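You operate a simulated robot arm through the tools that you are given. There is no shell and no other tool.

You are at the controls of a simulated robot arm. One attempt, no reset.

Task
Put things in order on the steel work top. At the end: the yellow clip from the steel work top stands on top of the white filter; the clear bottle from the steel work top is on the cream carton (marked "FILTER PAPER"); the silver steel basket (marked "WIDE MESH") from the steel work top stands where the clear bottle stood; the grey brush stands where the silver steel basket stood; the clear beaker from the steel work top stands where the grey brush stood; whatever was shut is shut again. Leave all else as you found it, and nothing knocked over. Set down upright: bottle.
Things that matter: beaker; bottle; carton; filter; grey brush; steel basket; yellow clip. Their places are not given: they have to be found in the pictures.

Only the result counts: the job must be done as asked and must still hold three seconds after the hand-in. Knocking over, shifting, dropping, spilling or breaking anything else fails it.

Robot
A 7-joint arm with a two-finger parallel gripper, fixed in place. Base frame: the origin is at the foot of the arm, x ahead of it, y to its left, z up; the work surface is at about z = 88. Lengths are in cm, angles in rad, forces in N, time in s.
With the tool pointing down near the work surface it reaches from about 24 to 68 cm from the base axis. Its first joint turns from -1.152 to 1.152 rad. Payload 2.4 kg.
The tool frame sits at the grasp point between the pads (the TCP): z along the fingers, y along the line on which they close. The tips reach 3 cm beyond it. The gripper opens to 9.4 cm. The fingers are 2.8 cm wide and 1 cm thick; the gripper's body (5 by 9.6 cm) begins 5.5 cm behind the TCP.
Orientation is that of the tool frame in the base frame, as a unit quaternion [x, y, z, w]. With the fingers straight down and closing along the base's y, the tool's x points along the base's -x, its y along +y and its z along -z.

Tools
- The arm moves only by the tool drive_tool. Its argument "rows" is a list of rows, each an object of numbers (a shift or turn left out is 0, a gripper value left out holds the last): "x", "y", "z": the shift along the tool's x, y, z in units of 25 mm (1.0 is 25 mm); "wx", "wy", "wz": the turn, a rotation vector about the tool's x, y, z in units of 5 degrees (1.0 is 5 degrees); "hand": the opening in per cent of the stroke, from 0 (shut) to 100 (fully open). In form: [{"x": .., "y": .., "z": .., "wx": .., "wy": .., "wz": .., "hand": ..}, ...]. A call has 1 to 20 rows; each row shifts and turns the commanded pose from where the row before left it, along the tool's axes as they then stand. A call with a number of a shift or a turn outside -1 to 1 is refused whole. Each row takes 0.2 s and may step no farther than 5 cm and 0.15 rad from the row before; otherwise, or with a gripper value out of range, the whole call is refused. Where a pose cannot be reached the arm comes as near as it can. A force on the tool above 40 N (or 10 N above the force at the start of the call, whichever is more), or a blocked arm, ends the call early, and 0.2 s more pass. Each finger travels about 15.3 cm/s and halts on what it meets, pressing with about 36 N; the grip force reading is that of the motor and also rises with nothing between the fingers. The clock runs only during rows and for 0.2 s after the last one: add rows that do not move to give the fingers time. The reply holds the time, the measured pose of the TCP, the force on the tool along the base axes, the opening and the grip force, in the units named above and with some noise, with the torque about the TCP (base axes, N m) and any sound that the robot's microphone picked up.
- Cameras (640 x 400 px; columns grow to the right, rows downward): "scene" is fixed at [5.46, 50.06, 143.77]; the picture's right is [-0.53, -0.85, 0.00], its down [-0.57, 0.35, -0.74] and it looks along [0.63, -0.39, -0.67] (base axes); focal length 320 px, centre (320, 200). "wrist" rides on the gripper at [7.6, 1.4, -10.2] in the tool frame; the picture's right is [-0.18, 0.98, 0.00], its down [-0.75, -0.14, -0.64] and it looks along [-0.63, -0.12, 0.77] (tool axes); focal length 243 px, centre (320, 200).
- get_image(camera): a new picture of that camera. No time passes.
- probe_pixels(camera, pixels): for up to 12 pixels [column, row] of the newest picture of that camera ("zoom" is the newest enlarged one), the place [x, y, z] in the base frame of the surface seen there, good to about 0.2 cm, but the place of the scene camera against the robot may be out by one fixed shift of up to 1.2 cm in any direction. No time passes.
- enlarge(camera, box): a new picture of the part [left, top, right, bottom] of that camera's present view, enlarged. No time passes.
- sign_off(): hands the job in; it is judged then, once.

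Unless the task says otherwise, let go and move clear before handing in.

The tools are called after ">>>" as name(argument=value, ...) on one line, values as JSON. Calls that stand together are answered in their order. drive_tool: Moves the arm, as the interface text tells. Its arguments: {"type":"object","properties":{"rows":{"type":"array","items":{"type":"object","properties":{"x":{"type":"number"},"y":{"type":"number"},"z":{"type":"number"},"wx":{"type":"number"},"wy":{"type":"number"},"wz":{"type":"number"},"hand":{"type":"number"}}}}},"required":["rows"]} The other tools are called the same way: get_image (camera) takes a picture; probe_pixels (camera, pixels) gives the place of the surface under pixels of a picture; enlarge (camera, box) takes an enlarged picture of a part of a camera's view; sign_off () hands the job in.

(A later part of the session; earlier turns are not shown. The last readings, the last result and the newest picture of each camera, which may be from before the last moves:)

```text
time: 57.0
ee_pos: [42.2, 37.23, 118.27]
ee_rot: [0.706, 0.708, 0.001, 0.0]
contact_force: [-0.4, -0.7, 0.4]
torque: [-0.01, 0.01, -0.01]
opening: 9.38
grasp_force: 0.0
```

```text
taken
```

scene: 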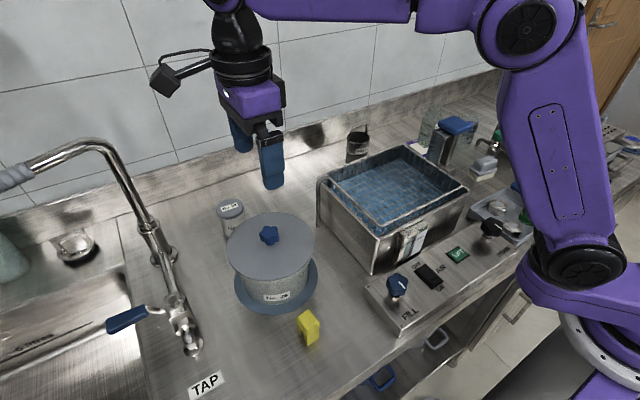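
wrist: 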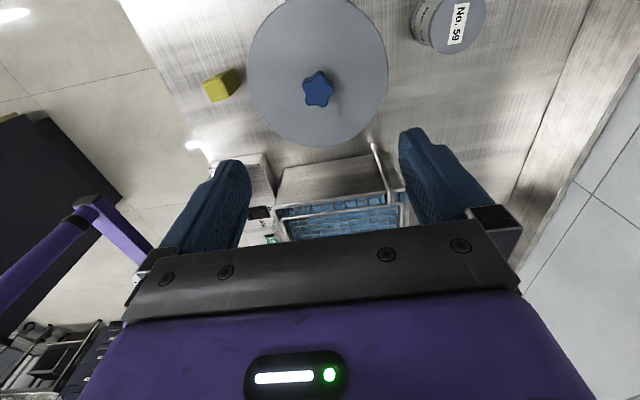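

The lid is back and the pot looks unmoved. I'll verify the knob and lid edges by probing, and look closely at clip and filter No. 59 for measurement.

>>> enlarge(camera="wrist", box=[282, 55, 352, 125])

>>> enlarge(camera="wrist", box=[400, 0, 500, 70])

>>> probe_pixels(camera="zoom", pixels=[[370, 60], [290, 180], [400, 340], [540, 200], [480, 60], [360, 150], [510, 320], [420, 180], [200, 200], [150, 60], [250, 280], [330, 320]])

>>> probe_pixels(camera="wrist", pixels=[[317, 88], [252, 60], [385, 80], [320, 143], [252, 90], [384, 60], [280, 130], [218, 85], [225, 78], [207, 85], [235, 70], [215, 100]])

```text
5.71 times, centred on (317, 90) of wrist
```

zoom: 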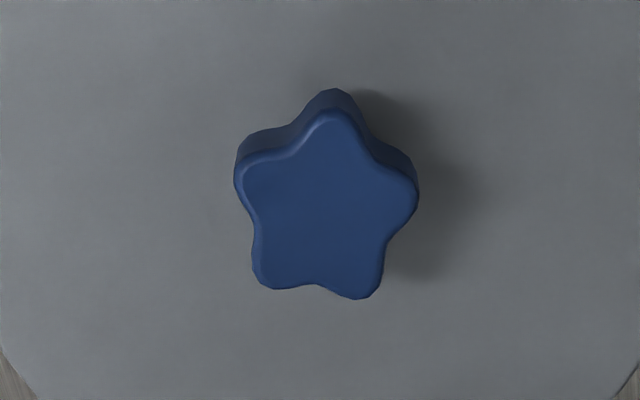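

```text
5.71 times, centred on (450, 35) of wrist
```

zoom: 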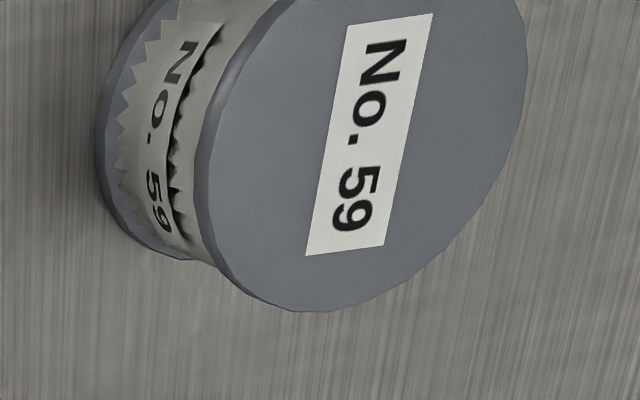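

```text
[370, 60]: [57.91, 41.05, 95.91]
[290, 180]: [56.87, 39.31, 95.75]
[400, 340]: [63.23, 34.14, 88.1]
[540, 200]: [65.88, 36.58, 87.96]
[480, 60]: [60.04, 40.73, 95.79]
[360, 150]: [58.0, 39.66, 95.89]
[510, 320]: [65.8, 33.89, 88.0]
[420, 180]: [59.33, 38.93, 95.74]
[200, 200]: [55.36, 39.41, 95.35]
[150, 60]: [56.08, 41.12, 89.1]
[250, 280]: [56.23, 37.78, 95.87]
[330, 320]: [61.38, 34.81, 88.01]
```

```text
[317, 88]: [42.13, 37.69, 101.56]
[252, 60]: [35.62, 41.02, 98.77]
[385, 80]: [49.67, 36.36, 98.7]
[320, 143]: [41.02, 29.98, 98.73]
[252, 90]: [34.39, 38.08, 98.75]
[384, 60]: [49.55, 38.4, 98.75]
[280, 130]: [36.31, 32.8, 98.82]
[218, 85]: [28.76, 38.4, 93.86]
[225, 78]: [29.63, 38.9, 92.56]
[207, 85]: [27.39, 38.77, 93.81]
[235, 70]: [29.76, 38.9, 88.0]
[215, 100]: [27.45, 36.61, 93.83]
```

The lid sits where it was (edges within 0.2 cm), and the pleats confirm No. 59 is the white filter, top z≈95.8. I'll probe its top rim in the scene zoom to get its centre.

>>> enlarge(camera="scene", box=[208, 192, 256, 242])

>>> probe_pixels(camera="zoom", pixels=[[200, 150], [404, 105], [280, 198], [318, 58], [230, 95], [380, 70], [220, 180], [360, 180], [395, 140], [260, 70], [303, 130], [330, 195]])

>>> enlarge(camera="scene", box=[285, 300, 335, 350])

>>> probe_pixels(camera="zoom", pixels=[[200, 130], [300, 60], [390, 180], [290, 250], [300, 160], [215, 150], [310, 75], [375, 185], [290, 235]])

>>> enlarge(camera="wrist", box=[190, 50, 260, 120])

>>> probe_pixels(camera="zoom", pixels=[[130, 190], [170, 310], [310, 265], [280, 130], [230, 230], [340, 110], [390, 230], [355, 180]])

```text
8.00 times, centred on (232, 217) of scene
```

zoom: 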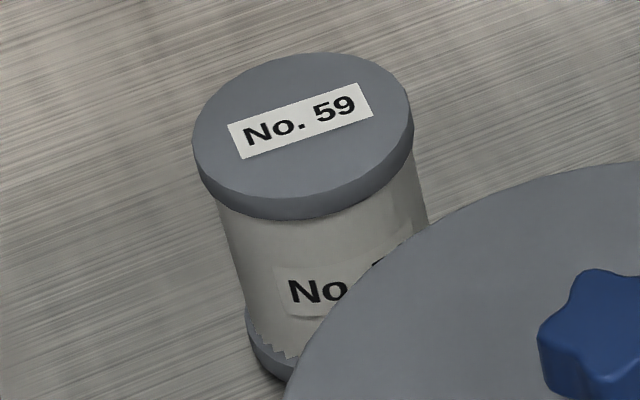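

```text
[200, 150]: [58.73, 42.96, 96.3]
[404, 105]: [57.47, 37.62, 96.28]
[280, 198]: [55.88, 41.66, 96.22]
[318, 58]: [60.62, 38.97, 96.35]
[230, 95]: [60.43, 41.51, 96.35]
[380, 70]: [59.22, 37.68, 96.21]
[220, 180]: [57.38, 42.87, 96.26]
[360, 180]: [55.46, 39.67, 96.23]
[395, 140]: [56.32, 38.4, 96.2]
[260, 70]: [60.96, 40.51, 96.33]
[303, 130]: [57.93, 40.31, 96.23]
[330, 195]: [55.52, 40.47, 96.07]
```

```text
8.00 times, centred on (310, 325) of scene
```

zoom: 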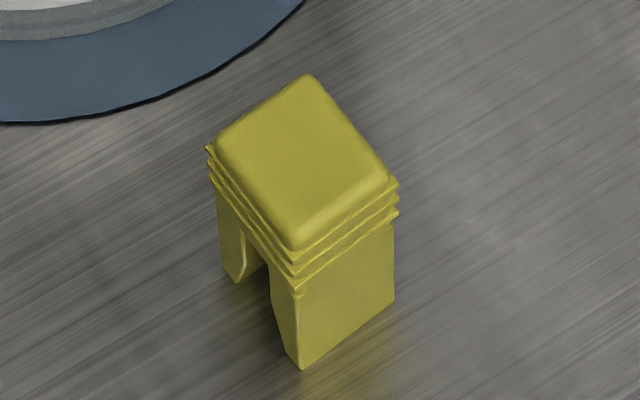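

```text
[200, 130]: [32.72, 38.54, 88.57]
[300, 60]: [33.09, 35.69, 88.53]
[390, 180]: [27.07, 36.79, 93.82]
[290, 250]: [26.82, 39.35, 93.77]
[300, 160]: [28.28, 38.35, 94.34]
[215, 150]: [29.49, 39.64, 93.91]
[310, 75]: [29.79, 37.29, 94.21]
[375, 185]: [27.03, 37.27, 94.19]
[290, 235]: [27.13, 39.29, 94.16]
```

```text
5.71 times, centred on (225, 85) of wrist
```

zoom: 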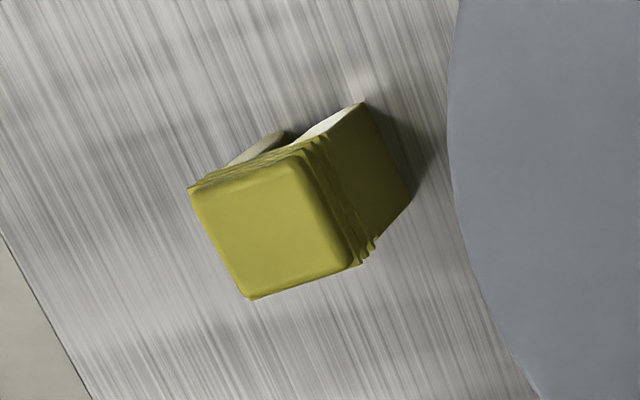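

```text
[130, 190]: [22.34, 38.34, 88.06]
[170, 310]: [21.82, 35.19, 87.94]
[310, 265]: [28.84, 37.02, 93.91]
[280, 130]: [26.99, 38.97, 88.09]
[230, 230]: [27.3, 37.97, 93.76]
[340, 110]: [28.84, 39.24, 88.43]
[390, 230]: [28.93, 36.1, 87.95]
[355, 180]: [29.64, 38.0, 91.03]
```

Filter centre ≈(58.2,40.0), R≈2.8, top 95.8; r≈70.6 so straight-down reach fails, but a tool tilt of ~18° toward +x will reach. The clip is ≈3.1×2.6 cm, turned ~6°, centred (28.3,38.2), top 93.8. I'll turn the tool back so it closes along the clip's y faces.

>>> drive_tool(rows=[{"wz": -0.96}, {"wz": -0.96}, {"wz": -0.96}, {"wz": -0.96}, {"wz": -0.96}, {"wz": -0.96}, {"wz": -0.96}, {"wz": -0.96}, {"wz": -0.96}, {"wz": -0.96}, {"wz": -0.96}, {"wz": -0.96}, {"wz": -0.96}, {"wz": -0.96}, {"wz": -0.96}, {"wz": -0.96}, {"wz": -0.96}, {"wz": -0.96}, {"wz": -0.96}, {"wz": -0.96}])

```text
time: 61.2
ee_pos: [42.19, 37.23, 118.07]
ee_rot: [-0.054, 0.999, -0.001, 0.0]
contact_force: [0.9, 0.7, 0.0]
torque: [-0.01, -0.01, -0.03]
opening: 9.4
grasp_force: 0.0
```

Orientation is now 6.2° off the base axes. Moving above the clip at (28.3,38.2), z≈108.

>>> drive_tool(rows=[{"x": 0.68, "y": 0.123}, {"x": 0.68, "y": 0.123}, {"x": 0.68, "y": 0.123}, {"x": 0.68, "y": 0.123}, {"x": 0.69, "y": 0.123}, {"x": 0.69, "y": 0.123, "z": 0.8}, {"x": 0.69, "y": 0.123, "z": 0.8}, {"x": 0.69, "y": 0.123, "z": 0.8}, {"z": 0.8}, {"z": 0.8}])

>>> get_image(camera="wrist")

>>> enlarge(camera="wrist", box=[270, 30, 370, 130])

```text
time: 63.4
ee_pos: [28.44, 38.29, 108.05]
ee_rot: [-0.054, 0.999, 0.0, 0.0]
contact_force: [0.5, -0.5, 0.2]
torque: [0.01, -0.01, -0.04]
opening: 9.4
grasp_force: 0.0
```

```text
taken
```

wrist: 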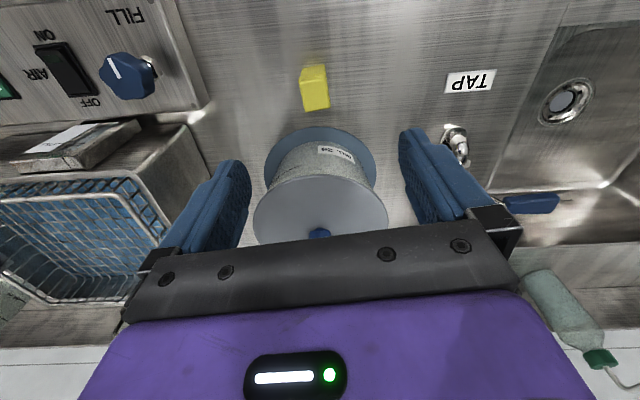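

```text
4.00 times, centred on (320, 80) of wrist
```

zoom: 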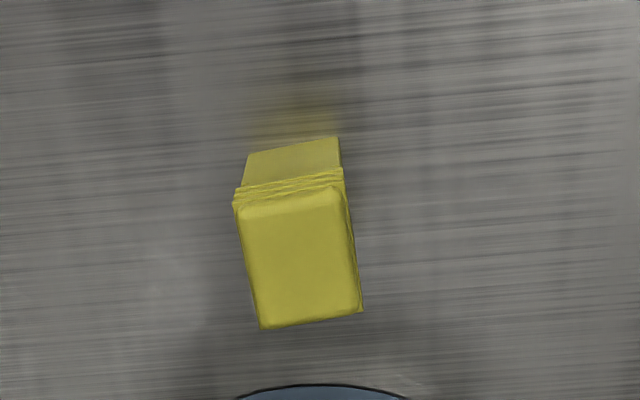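

The clip's top is aligned with the tool to within 2°, but offset about (+0.56,-0.45) in tool x,y. I'll probe its corners to confirm.

>>> probe_pixels(camera="zoom", pixels=[[245, 212], [338, 192], [355, 305], [268, 320], [300, 257], [290, 165]])

```text
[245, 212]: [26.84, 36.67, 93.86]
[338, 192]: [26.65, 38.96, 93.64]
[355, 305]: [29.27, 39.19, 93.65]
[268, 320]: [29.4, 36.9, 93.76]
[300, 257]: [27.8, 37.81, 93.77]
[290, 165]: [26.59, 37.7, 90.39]
```

Clip centre ≈(27.95,37.87). I'll tilt the tool 18° (fingertips outward) and shift sideways, still at height.

>>> drive_tool(rows=[{"wy": -0.9}, {"wy": -0.9}, {"wy": -0.9}, {"wy": -0.9}, {"x": 0.2, "y": -0.146, "z": -0.066}, {"x": 0.19, "z": 0.588}, {"x": 0.19, "z": 0.588}, {"x": 0.19, "z": 0.588}, {}])

>>> get_image(camera="wrist")

>>> get_image(camera="scene")

```text
time: 65.4
ee_pos: [27.8, 37.82, 103.47]
ee_rot: [-0.052, 0.986, 0.008, 0.156]
contact_force: [-0.4, -0.4, 0.4]
torque: [-0.01, -0.01, 0.02]
opening: 9.41
grasp_force: 0.1
```

```text
taken
```

wrist: 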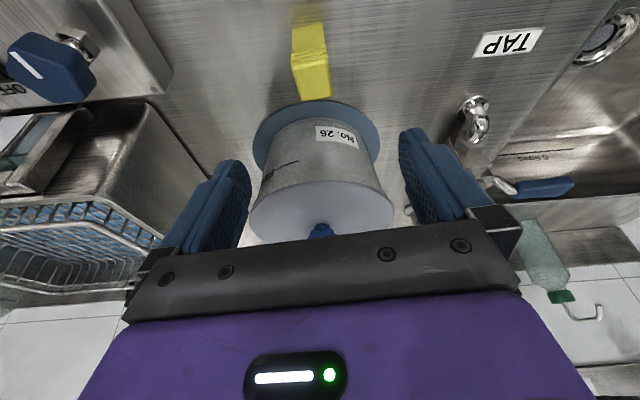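

```text
taken
```

scene: 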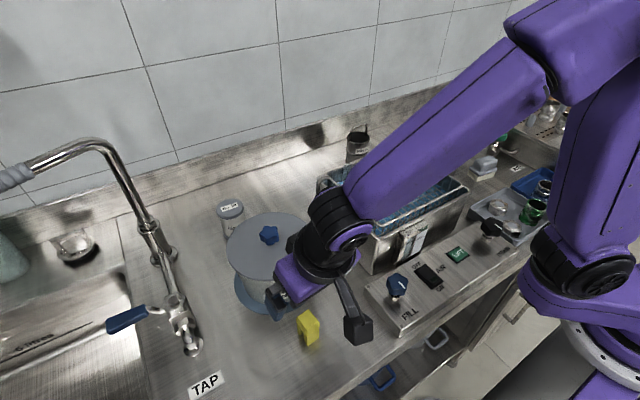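

The tilt is right and the arm clears the bath. Descending the remaining ~10.9 cm vertically around the clip.

>>> drive_tool(rows=[{"x": 0.257, "z": 0.83, "y": 0.013}, {"x": 0.257, "z": 0.83}, {"x": 0.257, "z": 0.83}, {"x": 0.257, "z": 0.83}, {"x": 0.257, "z": 0.83}, {}])

>>> get_image(camera="wrist")

>>> get_image(camera="scene")

```text
time: 66.8
ee_pos: [27.98, 37.79, 92.5]
ee_rot: [-0.052, 0.986, 0.008, 0.156]
contact_force: [0.2, -0.3, 0.2]
torque: [0.01, 0.05, 0.03]
opening: 9.39
grasp_force: 0.1
```

```text
taken
```

wrist: 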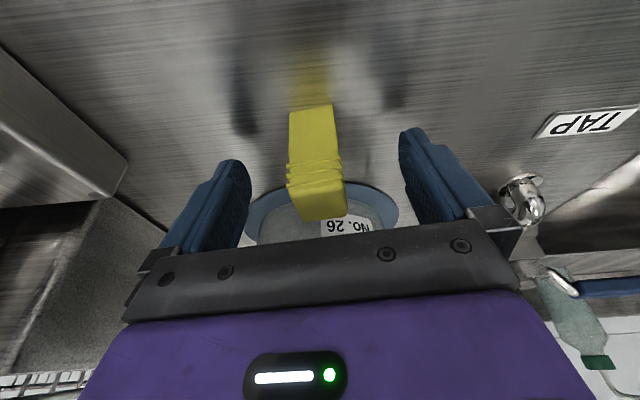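

```text
taken
```

scene: 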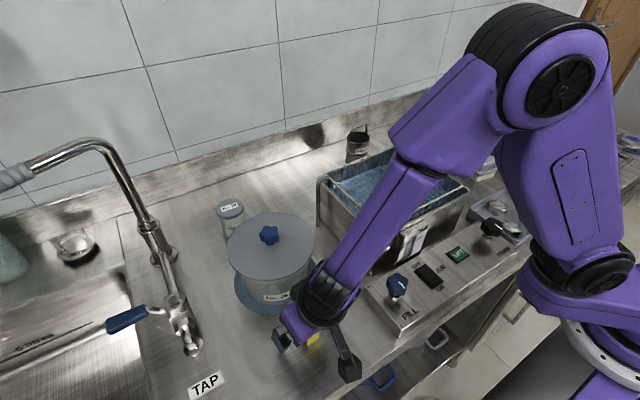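

The clip is between the fingers (cols 288–346). Closing on it.

>>> drive_tool(rows=[{"hand": 0}, {"hand": 0}, {"hand": 0}, {"hand": 0}])

>>> get_image(camera="wrist")

```text
time: 67.8
ee_pos: [27.99, 37.74, 92.56]
ee_rot: [-0.053, 0.986, 0.008, 0.156]
contact_force: [-0.5, 0.3, 0.4]
torque: [0.01, 0.03, -0.01]
opening: 2.9
grasp_force: 35.5
```

```text
taken
```

wrist: 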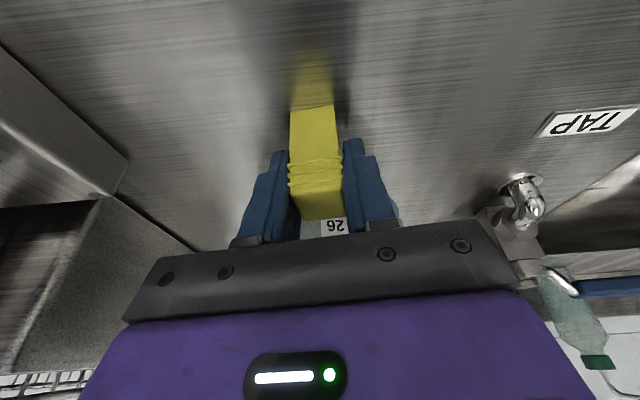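

Gripped at 2.9 cm. I'll lift 17.5 cm vertically.

>>> drive_tool(rows=[{"x": -0.1, "z": -0.3}, {"x": -0.27, "z": -0.832}, {"x": -0.27, "z": -0.832}, {"x": -0.27, "z": -0.832}, {"x": -0.27, "z": -0.832}, {"x": -0.27, "z": -0.832}, {"x": -0.27, "z": -0.832}, {"x": -0.27, "z": -0.832}, {"x": -0.173, "z": -0.533}, {}])

>>> get_image(camera="wrist")

>>> get_image(camera="scene")

```text
time: 70.0
ee_pos: [27.96, 37.83, 110.14]
ee_rot: [-0.052, 0.986, 0.008, 0.157]
contact_force: [-1.0, 0.4, 0.2]
torque: [0.03, 0.01, -0.03]
opening: 2.89
grasp_force: 35.8
```

```text
taken
```

wrist: 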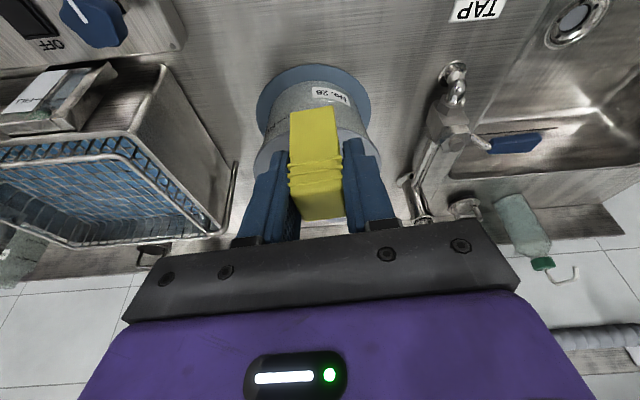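

```text
taken
```

scene: 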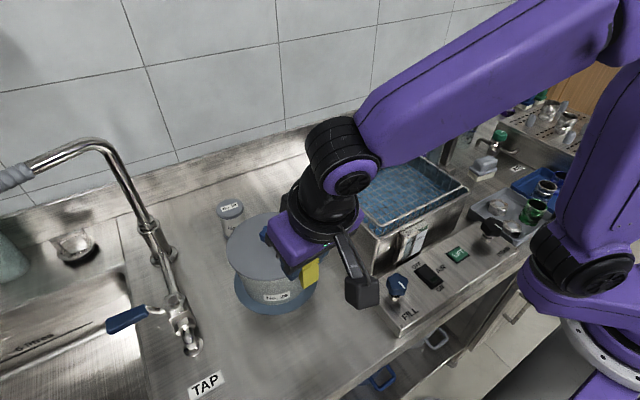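

The clip is held upright. Now travelling over the pot toward the filter, stopping a little short to check.

>>> drive_tool(rows=[{"x": -0.45, "y": -0.016, "z": 0.146}, {"x": -0.885, "y": -0.031, "z": 0.288}, {"x": -0.885, "y": -0.031, "z": 0.288}, {"x": -0.885, "y": -0.031, "z": 0.288}, {"x": -0.885, "y": -0.031, "z": 0.288}, {"x": -0.885, "y": -0.031, "z": 0.288}, {"x": -0.885, "y": -0.031, "z": 0.288}, {"x": -0.885, "y": -0.031, "z": 0.288}, {"x": -0.885, "y": -0.031, "z": 0.288}, {"x": -0.885, "y": -0.031, "z": 0.288}, {"x": -0.885, "y": -0.031, "z": 0.288}, {"x": -0.885, "y": -0.031, "z": 0.288}, {"x": -0.45, "y": -0.016, "z": 0.146}, {}])

>>> get_image(camera="wrist")

>>> get_image(camera="scene")

```text
time: 73.0
ee_pos: [56.01, 39.91, 110.1]
ee_rot: [-0.053, 0.986, 0.009, 0.156]
contact_force: [0.3, 0.1, -0.2]
torque: [0.02, 0.01, 0.01]
opening: 2.93
grasp_force: 35.9
```

```text
taken
```

wrist: 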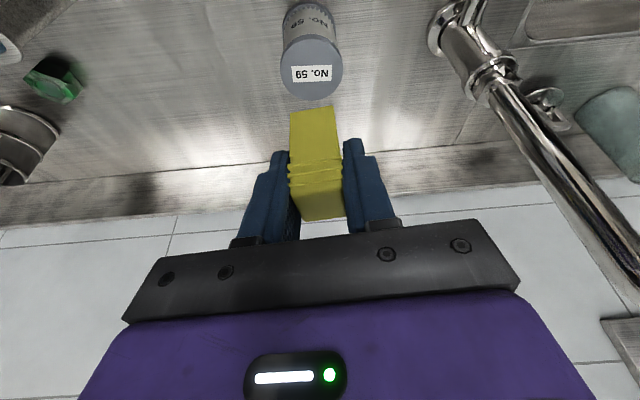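

```text
taken
```

scene: 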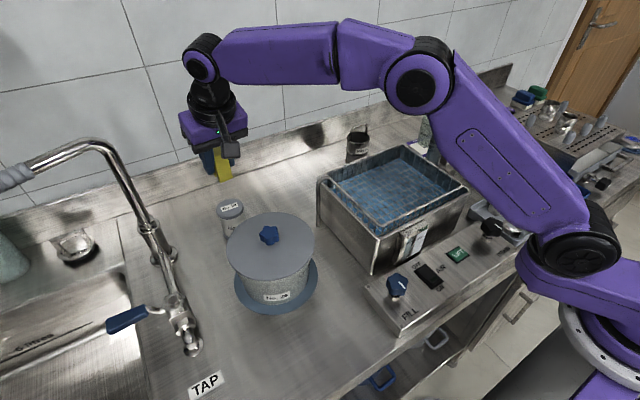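

The filter's top is visible at (311,70). I'll zoom and probe its rim to refine the target.

>>> enlarge(camera="wrist", box=[265, 0, 355, 110])

>>> probe_pixels(camera="zoom", pixels=[[215, 245], [405, 240], [310, 160], [320, 345], [240, 190], [380, 185], [240, 310], [390, 305], [310, 250], [215, 280]])

```text
3.64 times, centred on (310, 55) of wrist
```

zoom: 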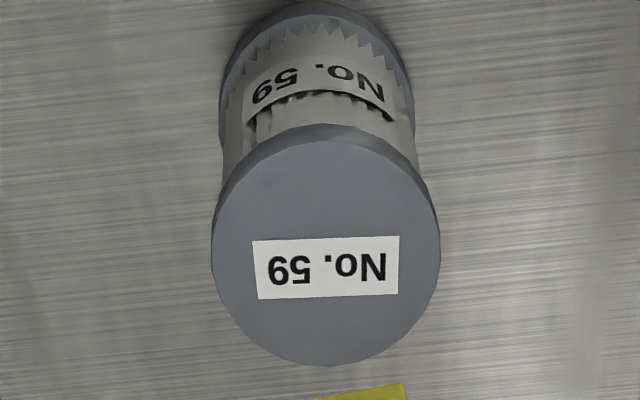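

```text
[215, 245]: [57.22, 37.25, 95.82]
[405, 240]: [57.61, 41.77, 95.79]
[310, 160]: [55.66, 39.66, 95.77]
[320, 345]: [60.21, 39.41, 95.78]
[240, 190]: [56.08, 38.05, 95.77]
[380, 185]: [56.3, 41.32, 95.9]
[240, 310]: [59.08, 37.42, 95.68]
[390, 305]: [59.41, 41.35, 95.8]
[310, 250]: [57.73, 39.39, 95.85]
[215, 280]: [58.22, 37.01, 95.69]
```

Rim probes put the filter centre at ≈(57.95,39.85). I'll shift the last 2 cm and lower to just above contact.

>>> drive_tool(rows=[{"x": -0.368, "y": -0.066, "z": 0.12}, {"x": -0.368, "y": -0.066, "z": 0.12}, {}, {"x": 0.235, "z": 0.723}, {"x": 0.235, "z": 0.723}, {"x": 0.235, "z": 0.723}, {"x": 0.235, "z": 0.723}, {}])

>>> get_image(camera="wrist")

>>> enlarge(camera="scene", box=[160, 120, 300, 260])

```text
time: 74.8
ee_pos: [57.9, 39.7, 102.47]
ee_rot: [-0.052, 0.986, 0.008, 0.156]
contact_force: [0.0, -0.5, -0.2]
torque: [0.01, -0.01, -0.01]
opening: 2.9
grasp_force: 35.5
```

```text
taken
```

wrist: 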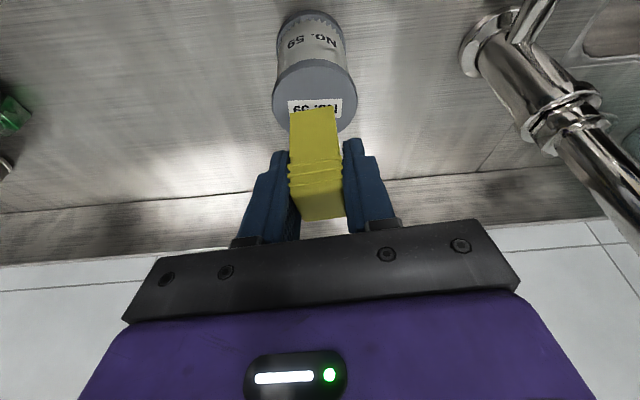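

```text
2.86 times, centred on (230, 190) of scene
```

zoom: 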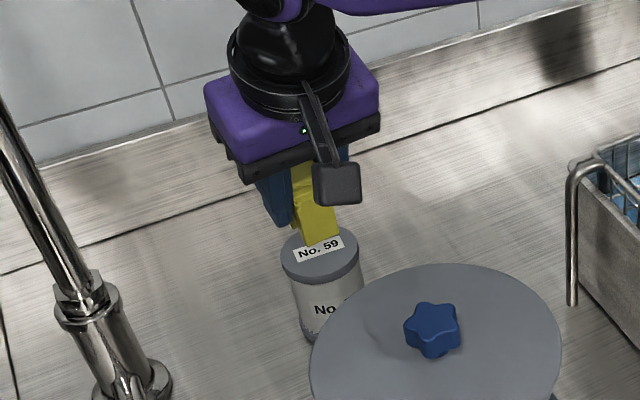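

The clip is above the filter's top, within reach. Lowering 1.9 cm, then easing to contact.

>>> drive_tool(rows=[{"x": 0.118, "z": 0.362}, {"x": 0.112, "z": 0.343}, {}])

>>> drive_tool(rows=[{"x": 0.012, "z": 0.038}, {}])

```text
time: 75.6
ee_pos: [57.88, 39.76, 100.51]
ee_rot: [-0.053, 0.986, 0.009, 0.156]
contact_force: [-0.2, 0.2, -0.1]
torque: [-0.04, 0.0, 0.05]
opening: 2.89
grasp_force: 36.2
```

```text
time: 76.2
ee_pos: [57.77, 39.77, 100.48]
ee_rot: [-0.053, 0.986, 0.009, 0.157]
contact_force: [0.1, 0.1, 0.0]
torque: [0.02, -0.03, -0.03]
opening: 2.89
grasp_force: 36.0
```

>>> drive_tool(rows=[{"x": 0.012, "z": 0.038}, {}])

>>> enlarge(camera="scene", box=[200, 160, 280, 240])

```text
time: 76.8
ee_pos: [57.88, 39.6, 100.34]
ee_rot: [-0.053, 0.986, 0.009, 0.155]
contact_force: [-0.2, 0.3, -0.2]
torque: [0.01, 0.01, -0.03]
opening: 2.89
grasp_force: 35.8
```

```text
5.00 times, centred on (240, 200) of scene
```

zoom: 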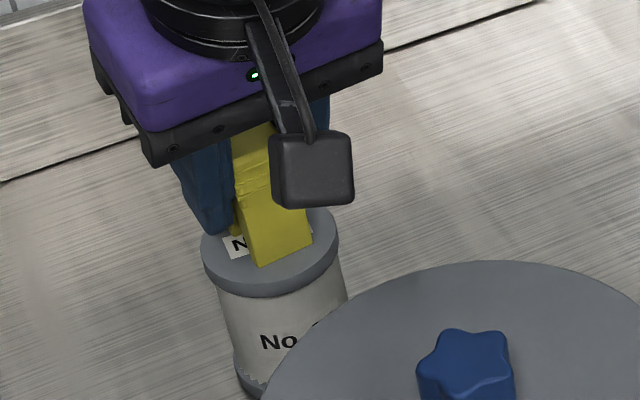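

Still no contact at z=100.34; clip looks centred on the filter top. Continue easing down.

>>> drive_tool(rows=[{"x": 0.012, "z": 0.038}, {}])

```text
time: 77.4
ee_pos: [57.97, 39.66, 100.28]
ee_rot: [-0.052, 0.986, 0.008, 0.157]
contact_force: [-0.5, -0.2, 2.4]
torque: [-0.03, 0.06, 0.01]
opening: 2.91
grasp_force: 36.5
```

Contact at 2.4 N: the clip stands on the filter. Opening gently, then retreating along the tool axis.

>>> drive_tool(rows=[{"hand": 45}, {"hand": 70}, {"hand": 70}, {}])

>>> get_image(camera="wrist")

>>> enlarge(camera="scene", box=[200, 160, 280, 240])

```text
time: 78.4
ee_pos: [57.87, 39.72, 100.3]
ee_rot: [-0.052, 0.986, 0.008, 0.157]
contact_force: [0.0, -0.2, -0.4]
torque: [-0.02, -0.01, -0.01]
opening: 6.58
grasp_force: 0.0
```

```text
taken
```

wrist: 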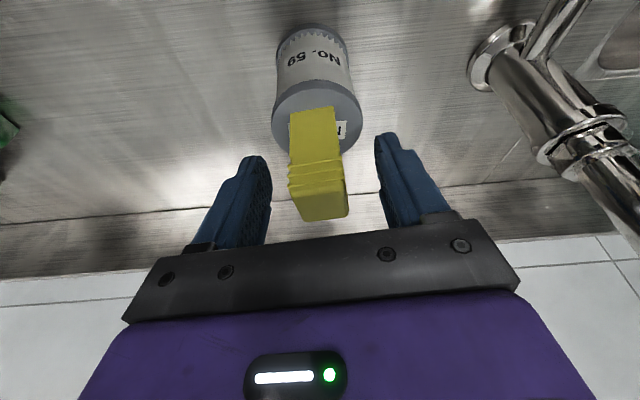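

```text
5.00 times, centred on (240, 200) of scene
```

zoom: 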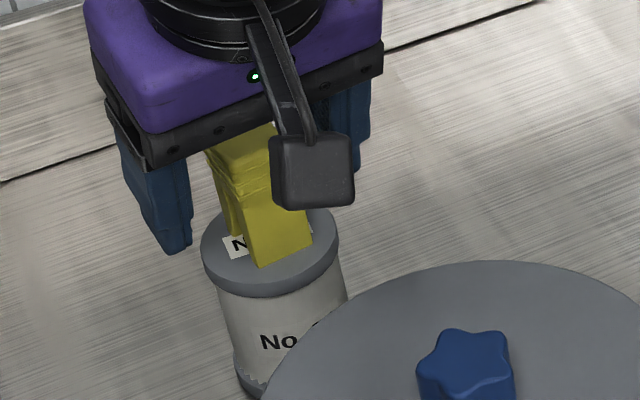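

The clip stands free on the filter. Retreating upward.

>>> drive_tool(rows=[{"x": -0.1, "z": -0.3}, {"x": -0.247, "z": -0.76}, {"x": -0.247, "z": -0.76}, {"x": -0.247, "z": -0.76}, {"x": -0.247, "z": -0.76}, {"x": -0.247, "z": -0.76}, {"hand": 100}])

>>> get_image(camera="wrist")

>>> get_image(camera="scene")

>>> enlarge(camera="scene", box=[200, 160, 280, 240])

```text
time: 80.0
ee_pos: [57.87, 39.7, 111.0]
ee_rot: [-0.052, 0.986, 0.009, 0.156]
contact_force: [0.0, 0.1, -0.6]
torque: [0.04, -0.02, -0.01]
opening: 9.4
grasp_force: 0.0
```

```text
taken
```

wrist: 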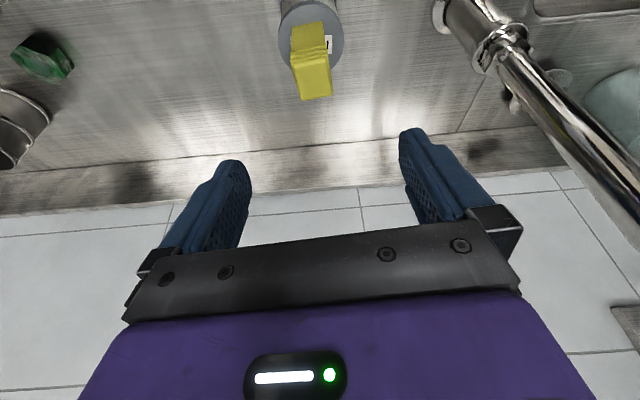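

```text
taken
```

scene: 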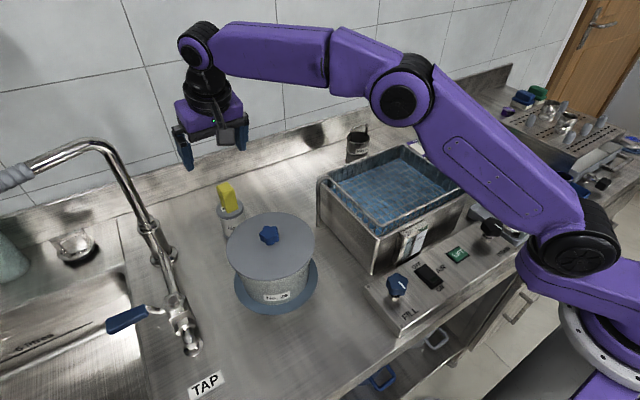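

```text
5.00 times, centred on (240, 200) of scene
```

zoom: 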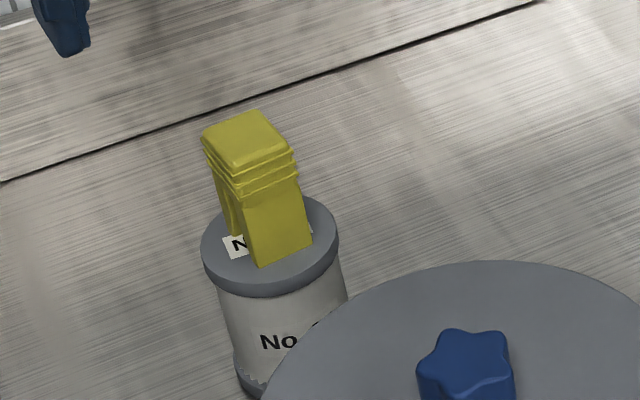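

The clip stands squarely on the filter. Next the grey brush: I'll move back over the bath, remove the tilt, and turn the tool 90°.

>>> drive_tool(rows=[{"x": 0.3, "y": -0.4, "z": -0.5}, {"x": 0.6, "y": -0.9, "z": -0.52}, {"x": 0.6, "y": -0.9, "z": -0.52}, {"x": 0.6, "y": -0.9, "z": -0.52}, {"x": 0.6, "y": -0.9, "z": -0.52}, {"x": 0.6, "y": -0.9, "z": -0.52}, {"x": 0.6, "y": -0.9, "z": -0.52}, {"x": 0.6, "y": -0.9, "z": -0.5}, {"wy": 0.9}, {"wy": 0.9}, {"wy": 0.9}, {"wy": 0.9}, {}])

```text
time: 82.8
ee_pos: [45.87, 21.59, 117.35]
ee_rot: [-0.053, 0.999, 0.0, -0.001]
contact_force: [-0.4, 0.3, 0.7]
torque: [-0.01, 0.01, 0.02]
opening: 9.39
grasp_force: 0.1
```

>>> drive_tool(rows=[{"wz": 0.96}, {"wz": 0.96}, {"wz": 0.96}, {"wz": 0.96}, {"wz": 0.96}, {"wz": 0.96}, {"wz": 0.96}, {"wz": 0.96}, {"wz": 0.96}, {"wz": 0.96}, {"wz": 0.96}, {"wz": 0.96}, {"wz": 0.96}, {"wz": 0.96}, {"wz": 0.96}, {"wz": 0.96}, {"wz": 0.96}, {"wz": 0.96}, {"wz": 0.96}, {"wz": 0.96}])

```text
time: 87.0
ee_pos: [45.77, 21.44, 117.34]
ee_rot: [0.708, 0.706, -0.001, 0.0]
contact_force: [0.2, 0.3, -0.6]
torque: [0.0, 0.0, -0.02]
opening: 9.39
grasp_force: 0.0
```

>>> drive_tool(rows=[{"x": -0.5, "y": -0.06, "z": -0.2}, {"x": -0.97, "y": -0.116, "z": -0.2}, {"x": -0.97, "y": -0.116, "z": -0.2}, {"x": -0.97, "y": -0.116, "z": -0.1}, {"x": -0.97, "y": -0.116}, {"x": -0.97, "y": -0.116}, {"x": -0.97, "y": -0.116}, {"x": -0.97, "y": -0.116}, {"x": -0.97, "y": -0.116}, {"x": -0.97, "y": -0.116}, {"x": -0.97, "y": -0.116}, {"x": -0.97, "y": -0.116}, {"x": -0.97, "y": -0.116}, {"x": -0.5, "y": -0.06}, {}])

>>> get_image(camera="wrist")

>>> get_image(camera="scene")

```text
time: 90.2
ee_pos: [42.15, -10.01, 119.15]
ee_rot: [0.707, 0.708, 0.001, 0.0]
contact_force: [0.3, -0.6, -0.3]
torque: [0.0, 0.01, 0.01]
opening: 9.41
grasp_force: 0.1
```

```text
taken
```

wrist: 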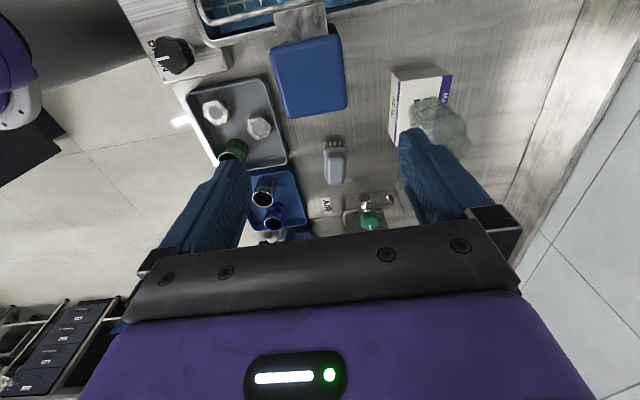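

```text
taken
```

scene: 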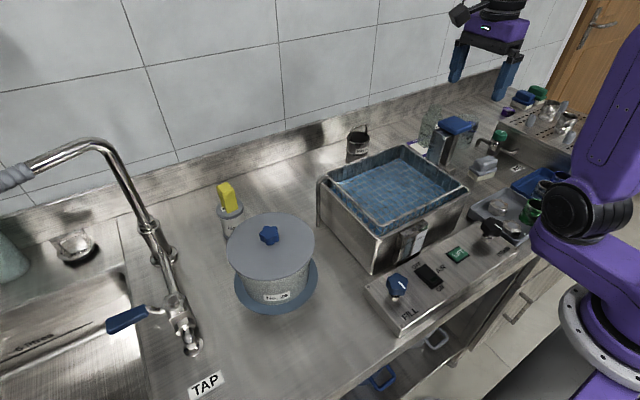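

The brush is at (335,160) in the wrist view. I'll zoom and probe its outline for position and angle.

>>> enlarge(camera="wrist", box=[295, 120, 375, 200])

>>> probe_pixels(camera="zoom", pixels=[[245, 185], [395, 180], [265, 330], [395, 330], [270, 210], [380, 205], [330, 260], [240, 150], [390, 140], [320, 310], [240, 165], [395, 160]])

```text
5.00 times, centred on (335, 160) of wrist
```

zoom: 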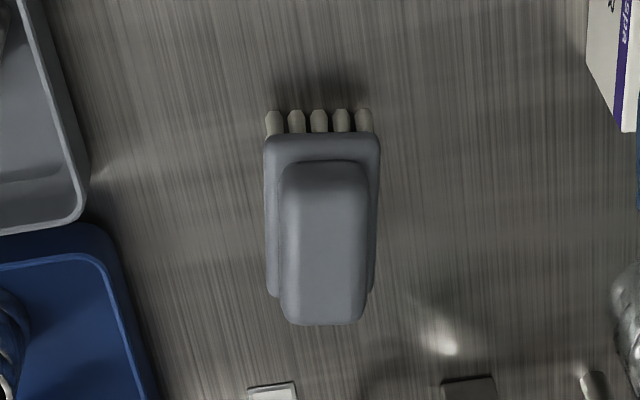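

```text
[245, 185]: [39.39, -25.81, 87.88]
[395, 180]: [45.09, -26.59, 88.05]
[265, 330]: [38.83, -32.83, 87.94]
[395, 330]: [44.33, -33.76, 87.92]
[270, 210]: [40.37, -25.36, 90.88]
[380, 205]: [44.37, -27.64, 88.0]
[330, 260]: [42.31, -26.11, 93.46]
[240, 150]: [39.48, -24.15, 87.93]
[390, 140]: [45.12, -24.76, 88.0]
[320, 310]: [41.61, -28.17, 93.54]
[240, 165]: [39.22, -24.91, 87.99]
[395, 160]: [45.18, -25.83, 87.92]
```

Brush centre ≈(42.0,-26.05), long axis turned ~8.5° clockwise from y, plate 4.1 cm wide at z≈91, block top 93.5. I'll move above it, turn 8.5°, and come down to z≈106 for a check.

>>> drive_tool(rows=[{"x": -0.5}, {"x": -0.97}, {"x": -0.97}, {"x": -0.97}, {"x": -0.97}, {"x": -0.97, "y": -0.03}, {"x": -0.97, "y": -0.03}, {"x": -0.1, "wz": 0.85, "hand": 80}, {"wz": 0.85}, {"z": 0.9}, {"z": 0.9}, {"z": 0.9}, {"z": 0.9}, {"z": 0.9}, {"z": 0.76}, {}])

>>> get_image(camera="wrist")

>>> enlarge(camera="wrist", box=[265, 30, 375, 150])

```text
time: 93.6
ee_pos: [41.98, -25.83, 105.96]
ee_rot: [0.757, 0.653, 0.0, 0.0]
contact_force: [0.4, 0.3, 0.4]
torque: [0.01, -0.02, 0.03]
opening: 7.51
grasp_force: 0.0
```

```text
taken
```

wrist: 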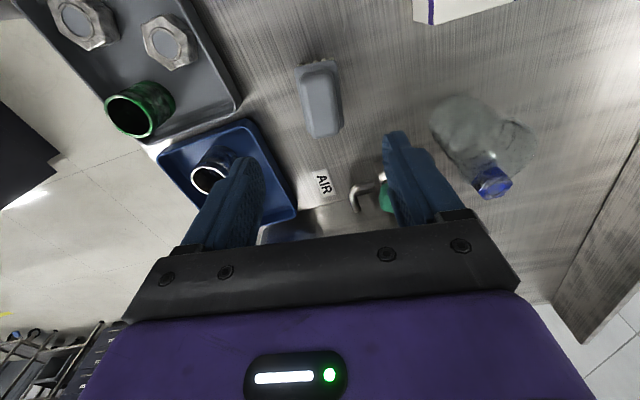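

```text
3.33 times, centred on (320, 90) of wrist
```

zoom: 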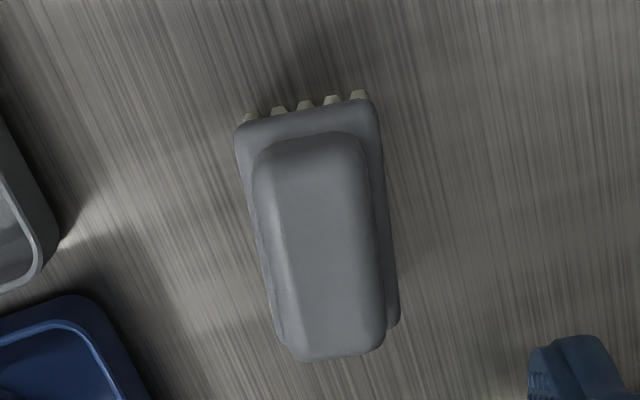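

The brush is aligned with the fingers; its centre is at (41.94,-26.1), 0.3 cm off along the tool x. I'll correct, descend to TCP z≈92.0 and grip.

>>> drive_tool(rows=[{"x": -0.12, "z": 0.5}, {"z": 0.9}, {"z": 0.9}, {"z": 0.9}, {"z": 0.9}, {"z": 0.9}, {"z": 0.55}, {}])

>>> get_image(camera="wrist")

>>> get_image(camera="scene")

```text
time: 95.4
ee_pos: [42.05, -26.3, 92.16]
ee_rot: [0.757, 0.654, 0.001, 0.0]
contact_force: [-0.1, 0.6, -0.3]
torque: [-0.01, 0.0, 0.0]
opening: 7.49
grasp_force: 0.0
```

```text
taken
```

wrist: 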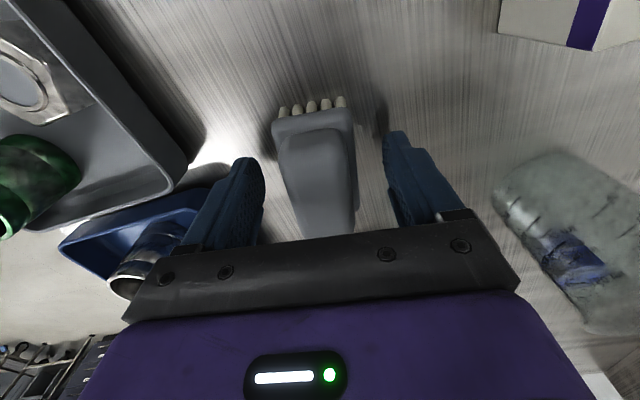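

```text
taken
```

scene: 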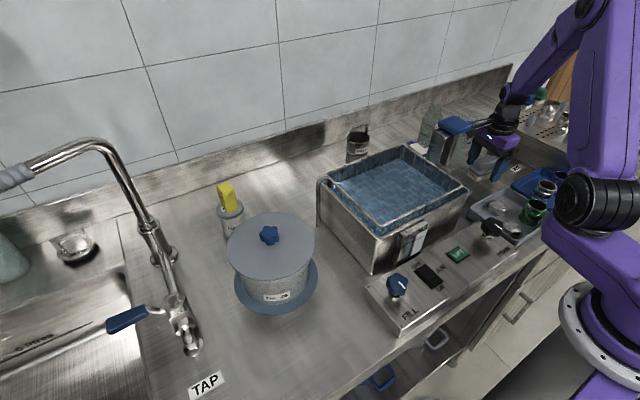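

Fingers straddle the brush, clear of the trays. Closing.

>>> drive_tool(rows=[{"hand": 0}, {"hand": 0}, {"hand": 0}])

>>> get_image(camera="wrist")

```text
time: 96.2
ee_pos: [41.95, -26.16, 92.14]
ee_rot: [0.757, 0.653, 0.001, -0.001]
contact_force: [-0.2, 0.3, 0.4]
torque: [-0.02, 0.0, 0.0]
opening: 4.09
grasp_force: 35.6
```

```text
taken
```

wrist: 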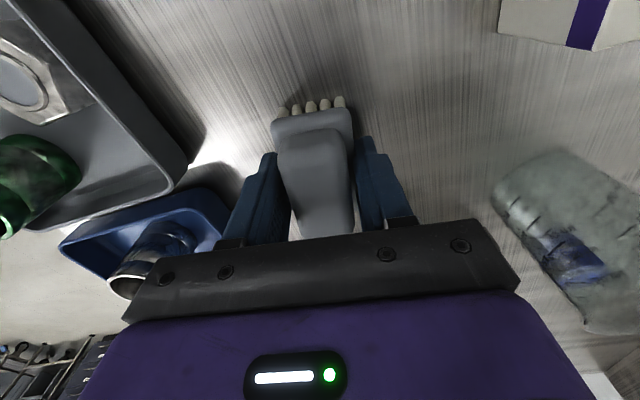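

Gripped at 4.09 cm (the plate). I'll lift high enough (z≈117) to pass over the lift paddle.

>>> drive_tool(rows=[{"z": -0.4}, {"z": -0.95}, {"z": -0.95}, {"z": -0.95}, {"z": -0.95}, {"z": -0.95}, {"z": -0.95}, {"z": -0.95}, {"z": -0.95}, {"z": -0.95}, {"z": -0.95}, {}])

>>> get_image(camera="wrist")

>>> get_image(camera="scene")

```text
time: 98.8
ee_pos: [42.01, -26.25, 116.98]
ee_rot: [0.757, 0.654, 0.001, -0.001]
contact_force: [-0.4, 0.3, -0.6]
torque: [-0.01, -0.01, 0.0]
opening: 4.14
grasp_force: 36.0
```

```text
taken
```

wrist: 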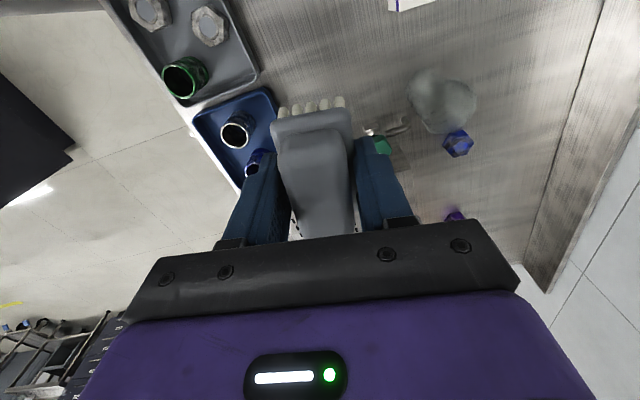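

```text
taken
```

scene: 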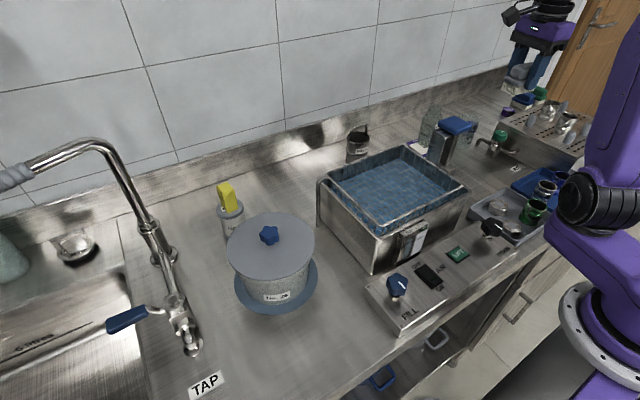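

Brush is securely held. Travelling over the paddle to (50,8) at z≈118.

>>> drive_tool(rows=[{"x": 0.4, "y": 0.04, "z": -0.25}, {"x": 0.9, "y": 0.08, "z": -0.25}, {"x": 0.97, "y": 0.08}, {"x": 0.97, "y": 0.08}, {"x": 0.97, "y": 0.08}, {"x": 0.97, "y": 0.08}, {"x": 0.97, "y": 0.08}, {"x": 0.97, "y": 0.08}, {"x": 0.97, "y": 0.08}, {"x": 0.97, "y": 0.08}, {"x": 0.97, "y": 0.08}, {"x": 0.97, "y": 0.08}, {"x": 0.97, "y": 0.08}, {"x": 0.97, "y": 0.08}, {"x": 0.98, "y": 0.08}, {}])

>>> get_image(camera="scene")

```text
time: 102.2
ee_pos: [49.84, 7.63, 118.16]
ee_rot: [0.758, 0.653, 0.0, -0.001]
contact_force: [0.1, 0.1, -1.0]
torque: [0.02, -0.01, 0.01]
opening: 4.1
grasp_force: 35.8
```

```text
taken
```

scene: 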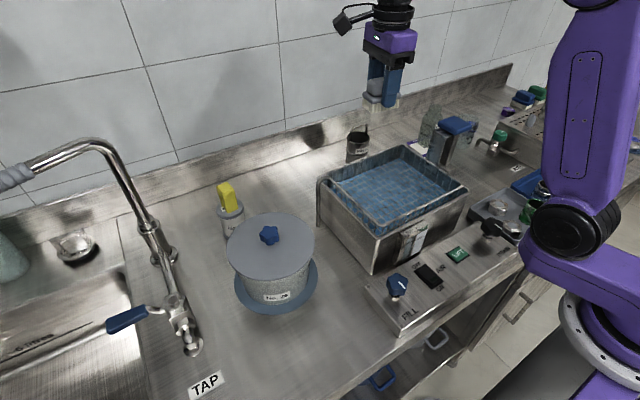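

>>> drive_tool(rows=[{"x": 0.89, "y": 0.385, "z": 0.3}, {"x": 0.89, "y": 0.385, "z": 0.5}, {"x": 0.89, "y": 0.385, "z": 0.68}, {"x": 0.89, "y": 0.385, "z": 0.68}, {"x": 0.89, "y": 0.385, "z": 0.68}, {"x": 0.89, "y": 0.385, "z": 0.68}, {"x": 0.89, "y": 0.385, "z": 0.68}, {"x": 0.89, "y": 0.385, "z": 0.68}, {}])

>>> get_image(camera="wrist")

>>> get_image(camera="scene")

```text
time: 104.2
ee_pos: [60.12, 24.13, 105.98]
ee_rot: [0.757, 0.653, 0.0, 0.0]
contact_force: [-0.1, 0.3, -1.5]
torque: [-0.03, 0.01, 0.01]
opening: 4.12
grasp_force: 36.1
```

```text
taken
```

wrist: 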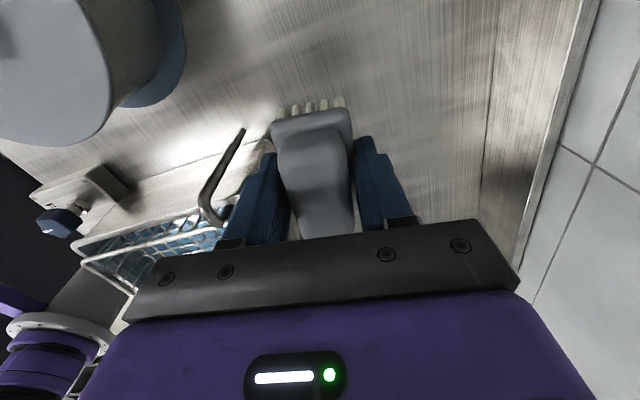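

```text
taken
```

scene: 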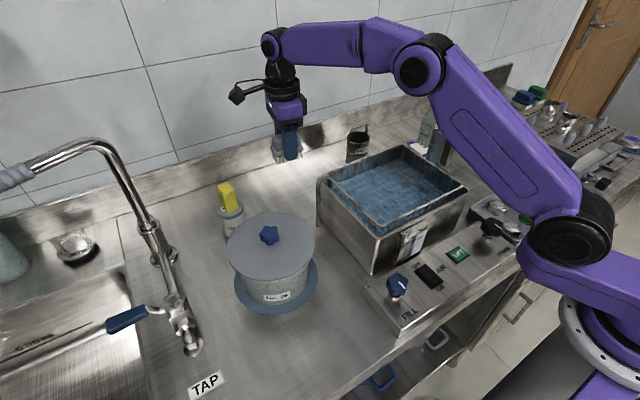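

The brush is over the basket's old place. Lowering 13.6 cm and easing to contact.

>>> drive_tool(rows=[{"z": 0.9}, {"z": 0.95}, {"z": 0.95}, {"z": 0.95}, {"z": 0.95}, {"z": 0.6}, {"z": 0.15}, {}])

>>> drive_tool(rows=[{"z": 0.04}, {}])

```text
time: 106.0
ee_pos: [60.21, 24.13, 92.23]
ee_rot: [0.757, 0.654, 0.0, -0.001]
contact_force: [-0.1, 0.6, -0.3]
torque: [-0.01, 0.0, 0.03]
opening: 4.11
grasp_force: 36.5
```

```text
time: 106.6
ee_pos: [60.05, 24.21, 92.29]
ee_rot: [0.757, 0.654, 0.0, 0.0]
contact_force: [0.5, -0.3, -0.7]
torque: [0.02, 0.03, 0.01]
opening: 4.12
grasp_force: 35.7
```

>>> drive_tool(rows=[{"z": 0.04}, {}])

>>> drive_tool(rows=[{"z": 0.02}, {}])

```text
time: 107.2
ee_pos: [60.08, 24.06, 92.18]
ee_rot: [0.757, 0.654, 0.0, 0.001]
contact_force: [-0.1, -0.3, -0.3]
torque: [-0.03, -0.01, -0.01]
opening: 4.13
grasp_force: 36.3
```

```text
time: 107.8
ee_pos: [60.15, 24.12, 92.17]
ee_rot: [0.757, 0.653, 0.0, 0.0]
contact_force: [-0.9, -0.6, 5.1]
torque: [-0.09, 0.1, 0.0]
opening: 4.11
grasp_force: 36.4
```

Contact at 5.1 N: the brush stands on the table. Opening to about 80% and rising.

>>> drive_tool(rows=[{"hand": 65}, {"hand": 80}, {"hand": 80}, {"z": -0.4}, {"z": -0.9}, {"z": -0.95}, {"z": -0.95}, {"z": -0.95}, {"z": -0.95}, {"z": -0.95}, {"z": -0.6}])

>>> get_image(camera="wrist")

>>> get_image(camera="scene")

```text
time: 110.2
ee_pos: [60.18, 24.12, 108.74]
ee_rot: [0.756, 0.654, 0.0, 0.001]
contact_force: [0.3, 0.4, -0.3]
torque: [0.02, -0.02, 0.0]
opening: 7.52
grasp_force: 0.1
```

```text
taken
```

wrist: 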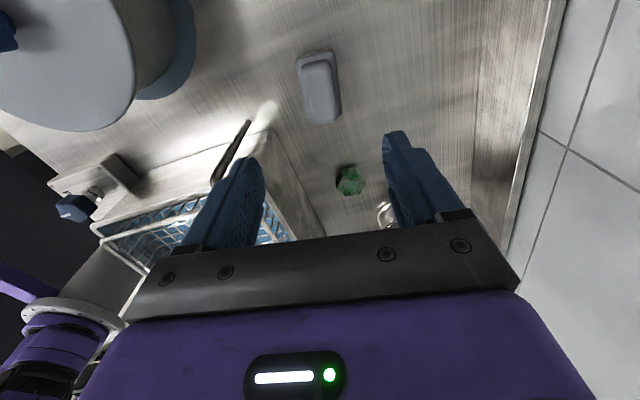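

```text
taken
```

scene: 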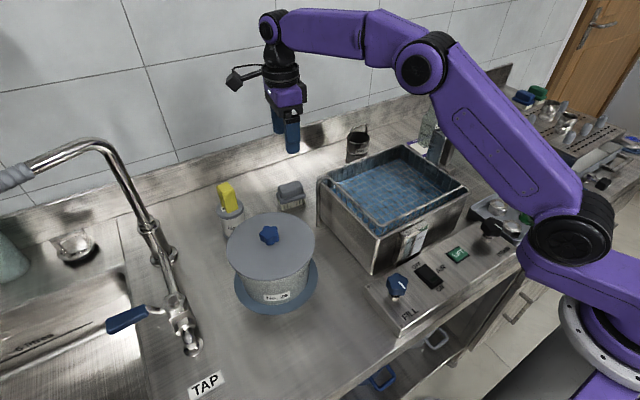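

The brush stands at the basket's old place. Now for the beaker I'll move back over the bath and turn the tool to the default yaw (closing along y).

>>> drive_tool(rows=[{"x": -0.876, "y": -0.459, "z": -0.543}, {"x": -0.876, "y": -0.459, "z": -0.543}, {"x": -0.876, "y": -0.459, "z": -0.543}, {"x": -0.876, "y": -0.459, "z": -0.543}, {"x": -0.876, "y": -0.459, "z": -0.543}, {"x": -0.876, "y": -0.459, "z": -0.543}, {"x": -0.876, "y": -0.459, "z": -0.543}, {"wz": -0.985}, {"wz": -0.985}, {"wz": -0.985}, {"wz": -0.985}, {"wz": -0.985}, {"wz": -0.985}, {"wz": -0.985}, {"wz": -0.985}, {"wz": -0.985}, {"wz": -0.985}, {"wz": -0.985}, {"wz": -0.985}, {"wz": -0.985}])

>>> drive_tool(rows=[{"wz": -0.985}, {"wz": -0.985}, {"wz": -0.985}, {"wz": -0.985}, {"wz": -0.985}, {"wz": -0.985}, {"wz": -0.985}, {"hand": 100}])

```text
time: 114.4
ee_pos: [49.79, 10.14, 118.27]
ee_rot: [0.295, 0.956, 0.0, 0.001]
contact_force: [-0.3, 0.3, 0.0]
torque: [0.0, 0.04, 0.02]
opening: 7.49
grasp_force: 0.2
```

```text
time: 116.2
ee_pos: [50.01, 10.12, 118.3]
ee_rot: [-0.001, 1.0, 0.001, 0.0]
contact_force: [-1.0, -0.4, -0.2]
torque: [-0.04, -0.03, -0.03]
opening: 9.4
grasp_force: 0.0
```

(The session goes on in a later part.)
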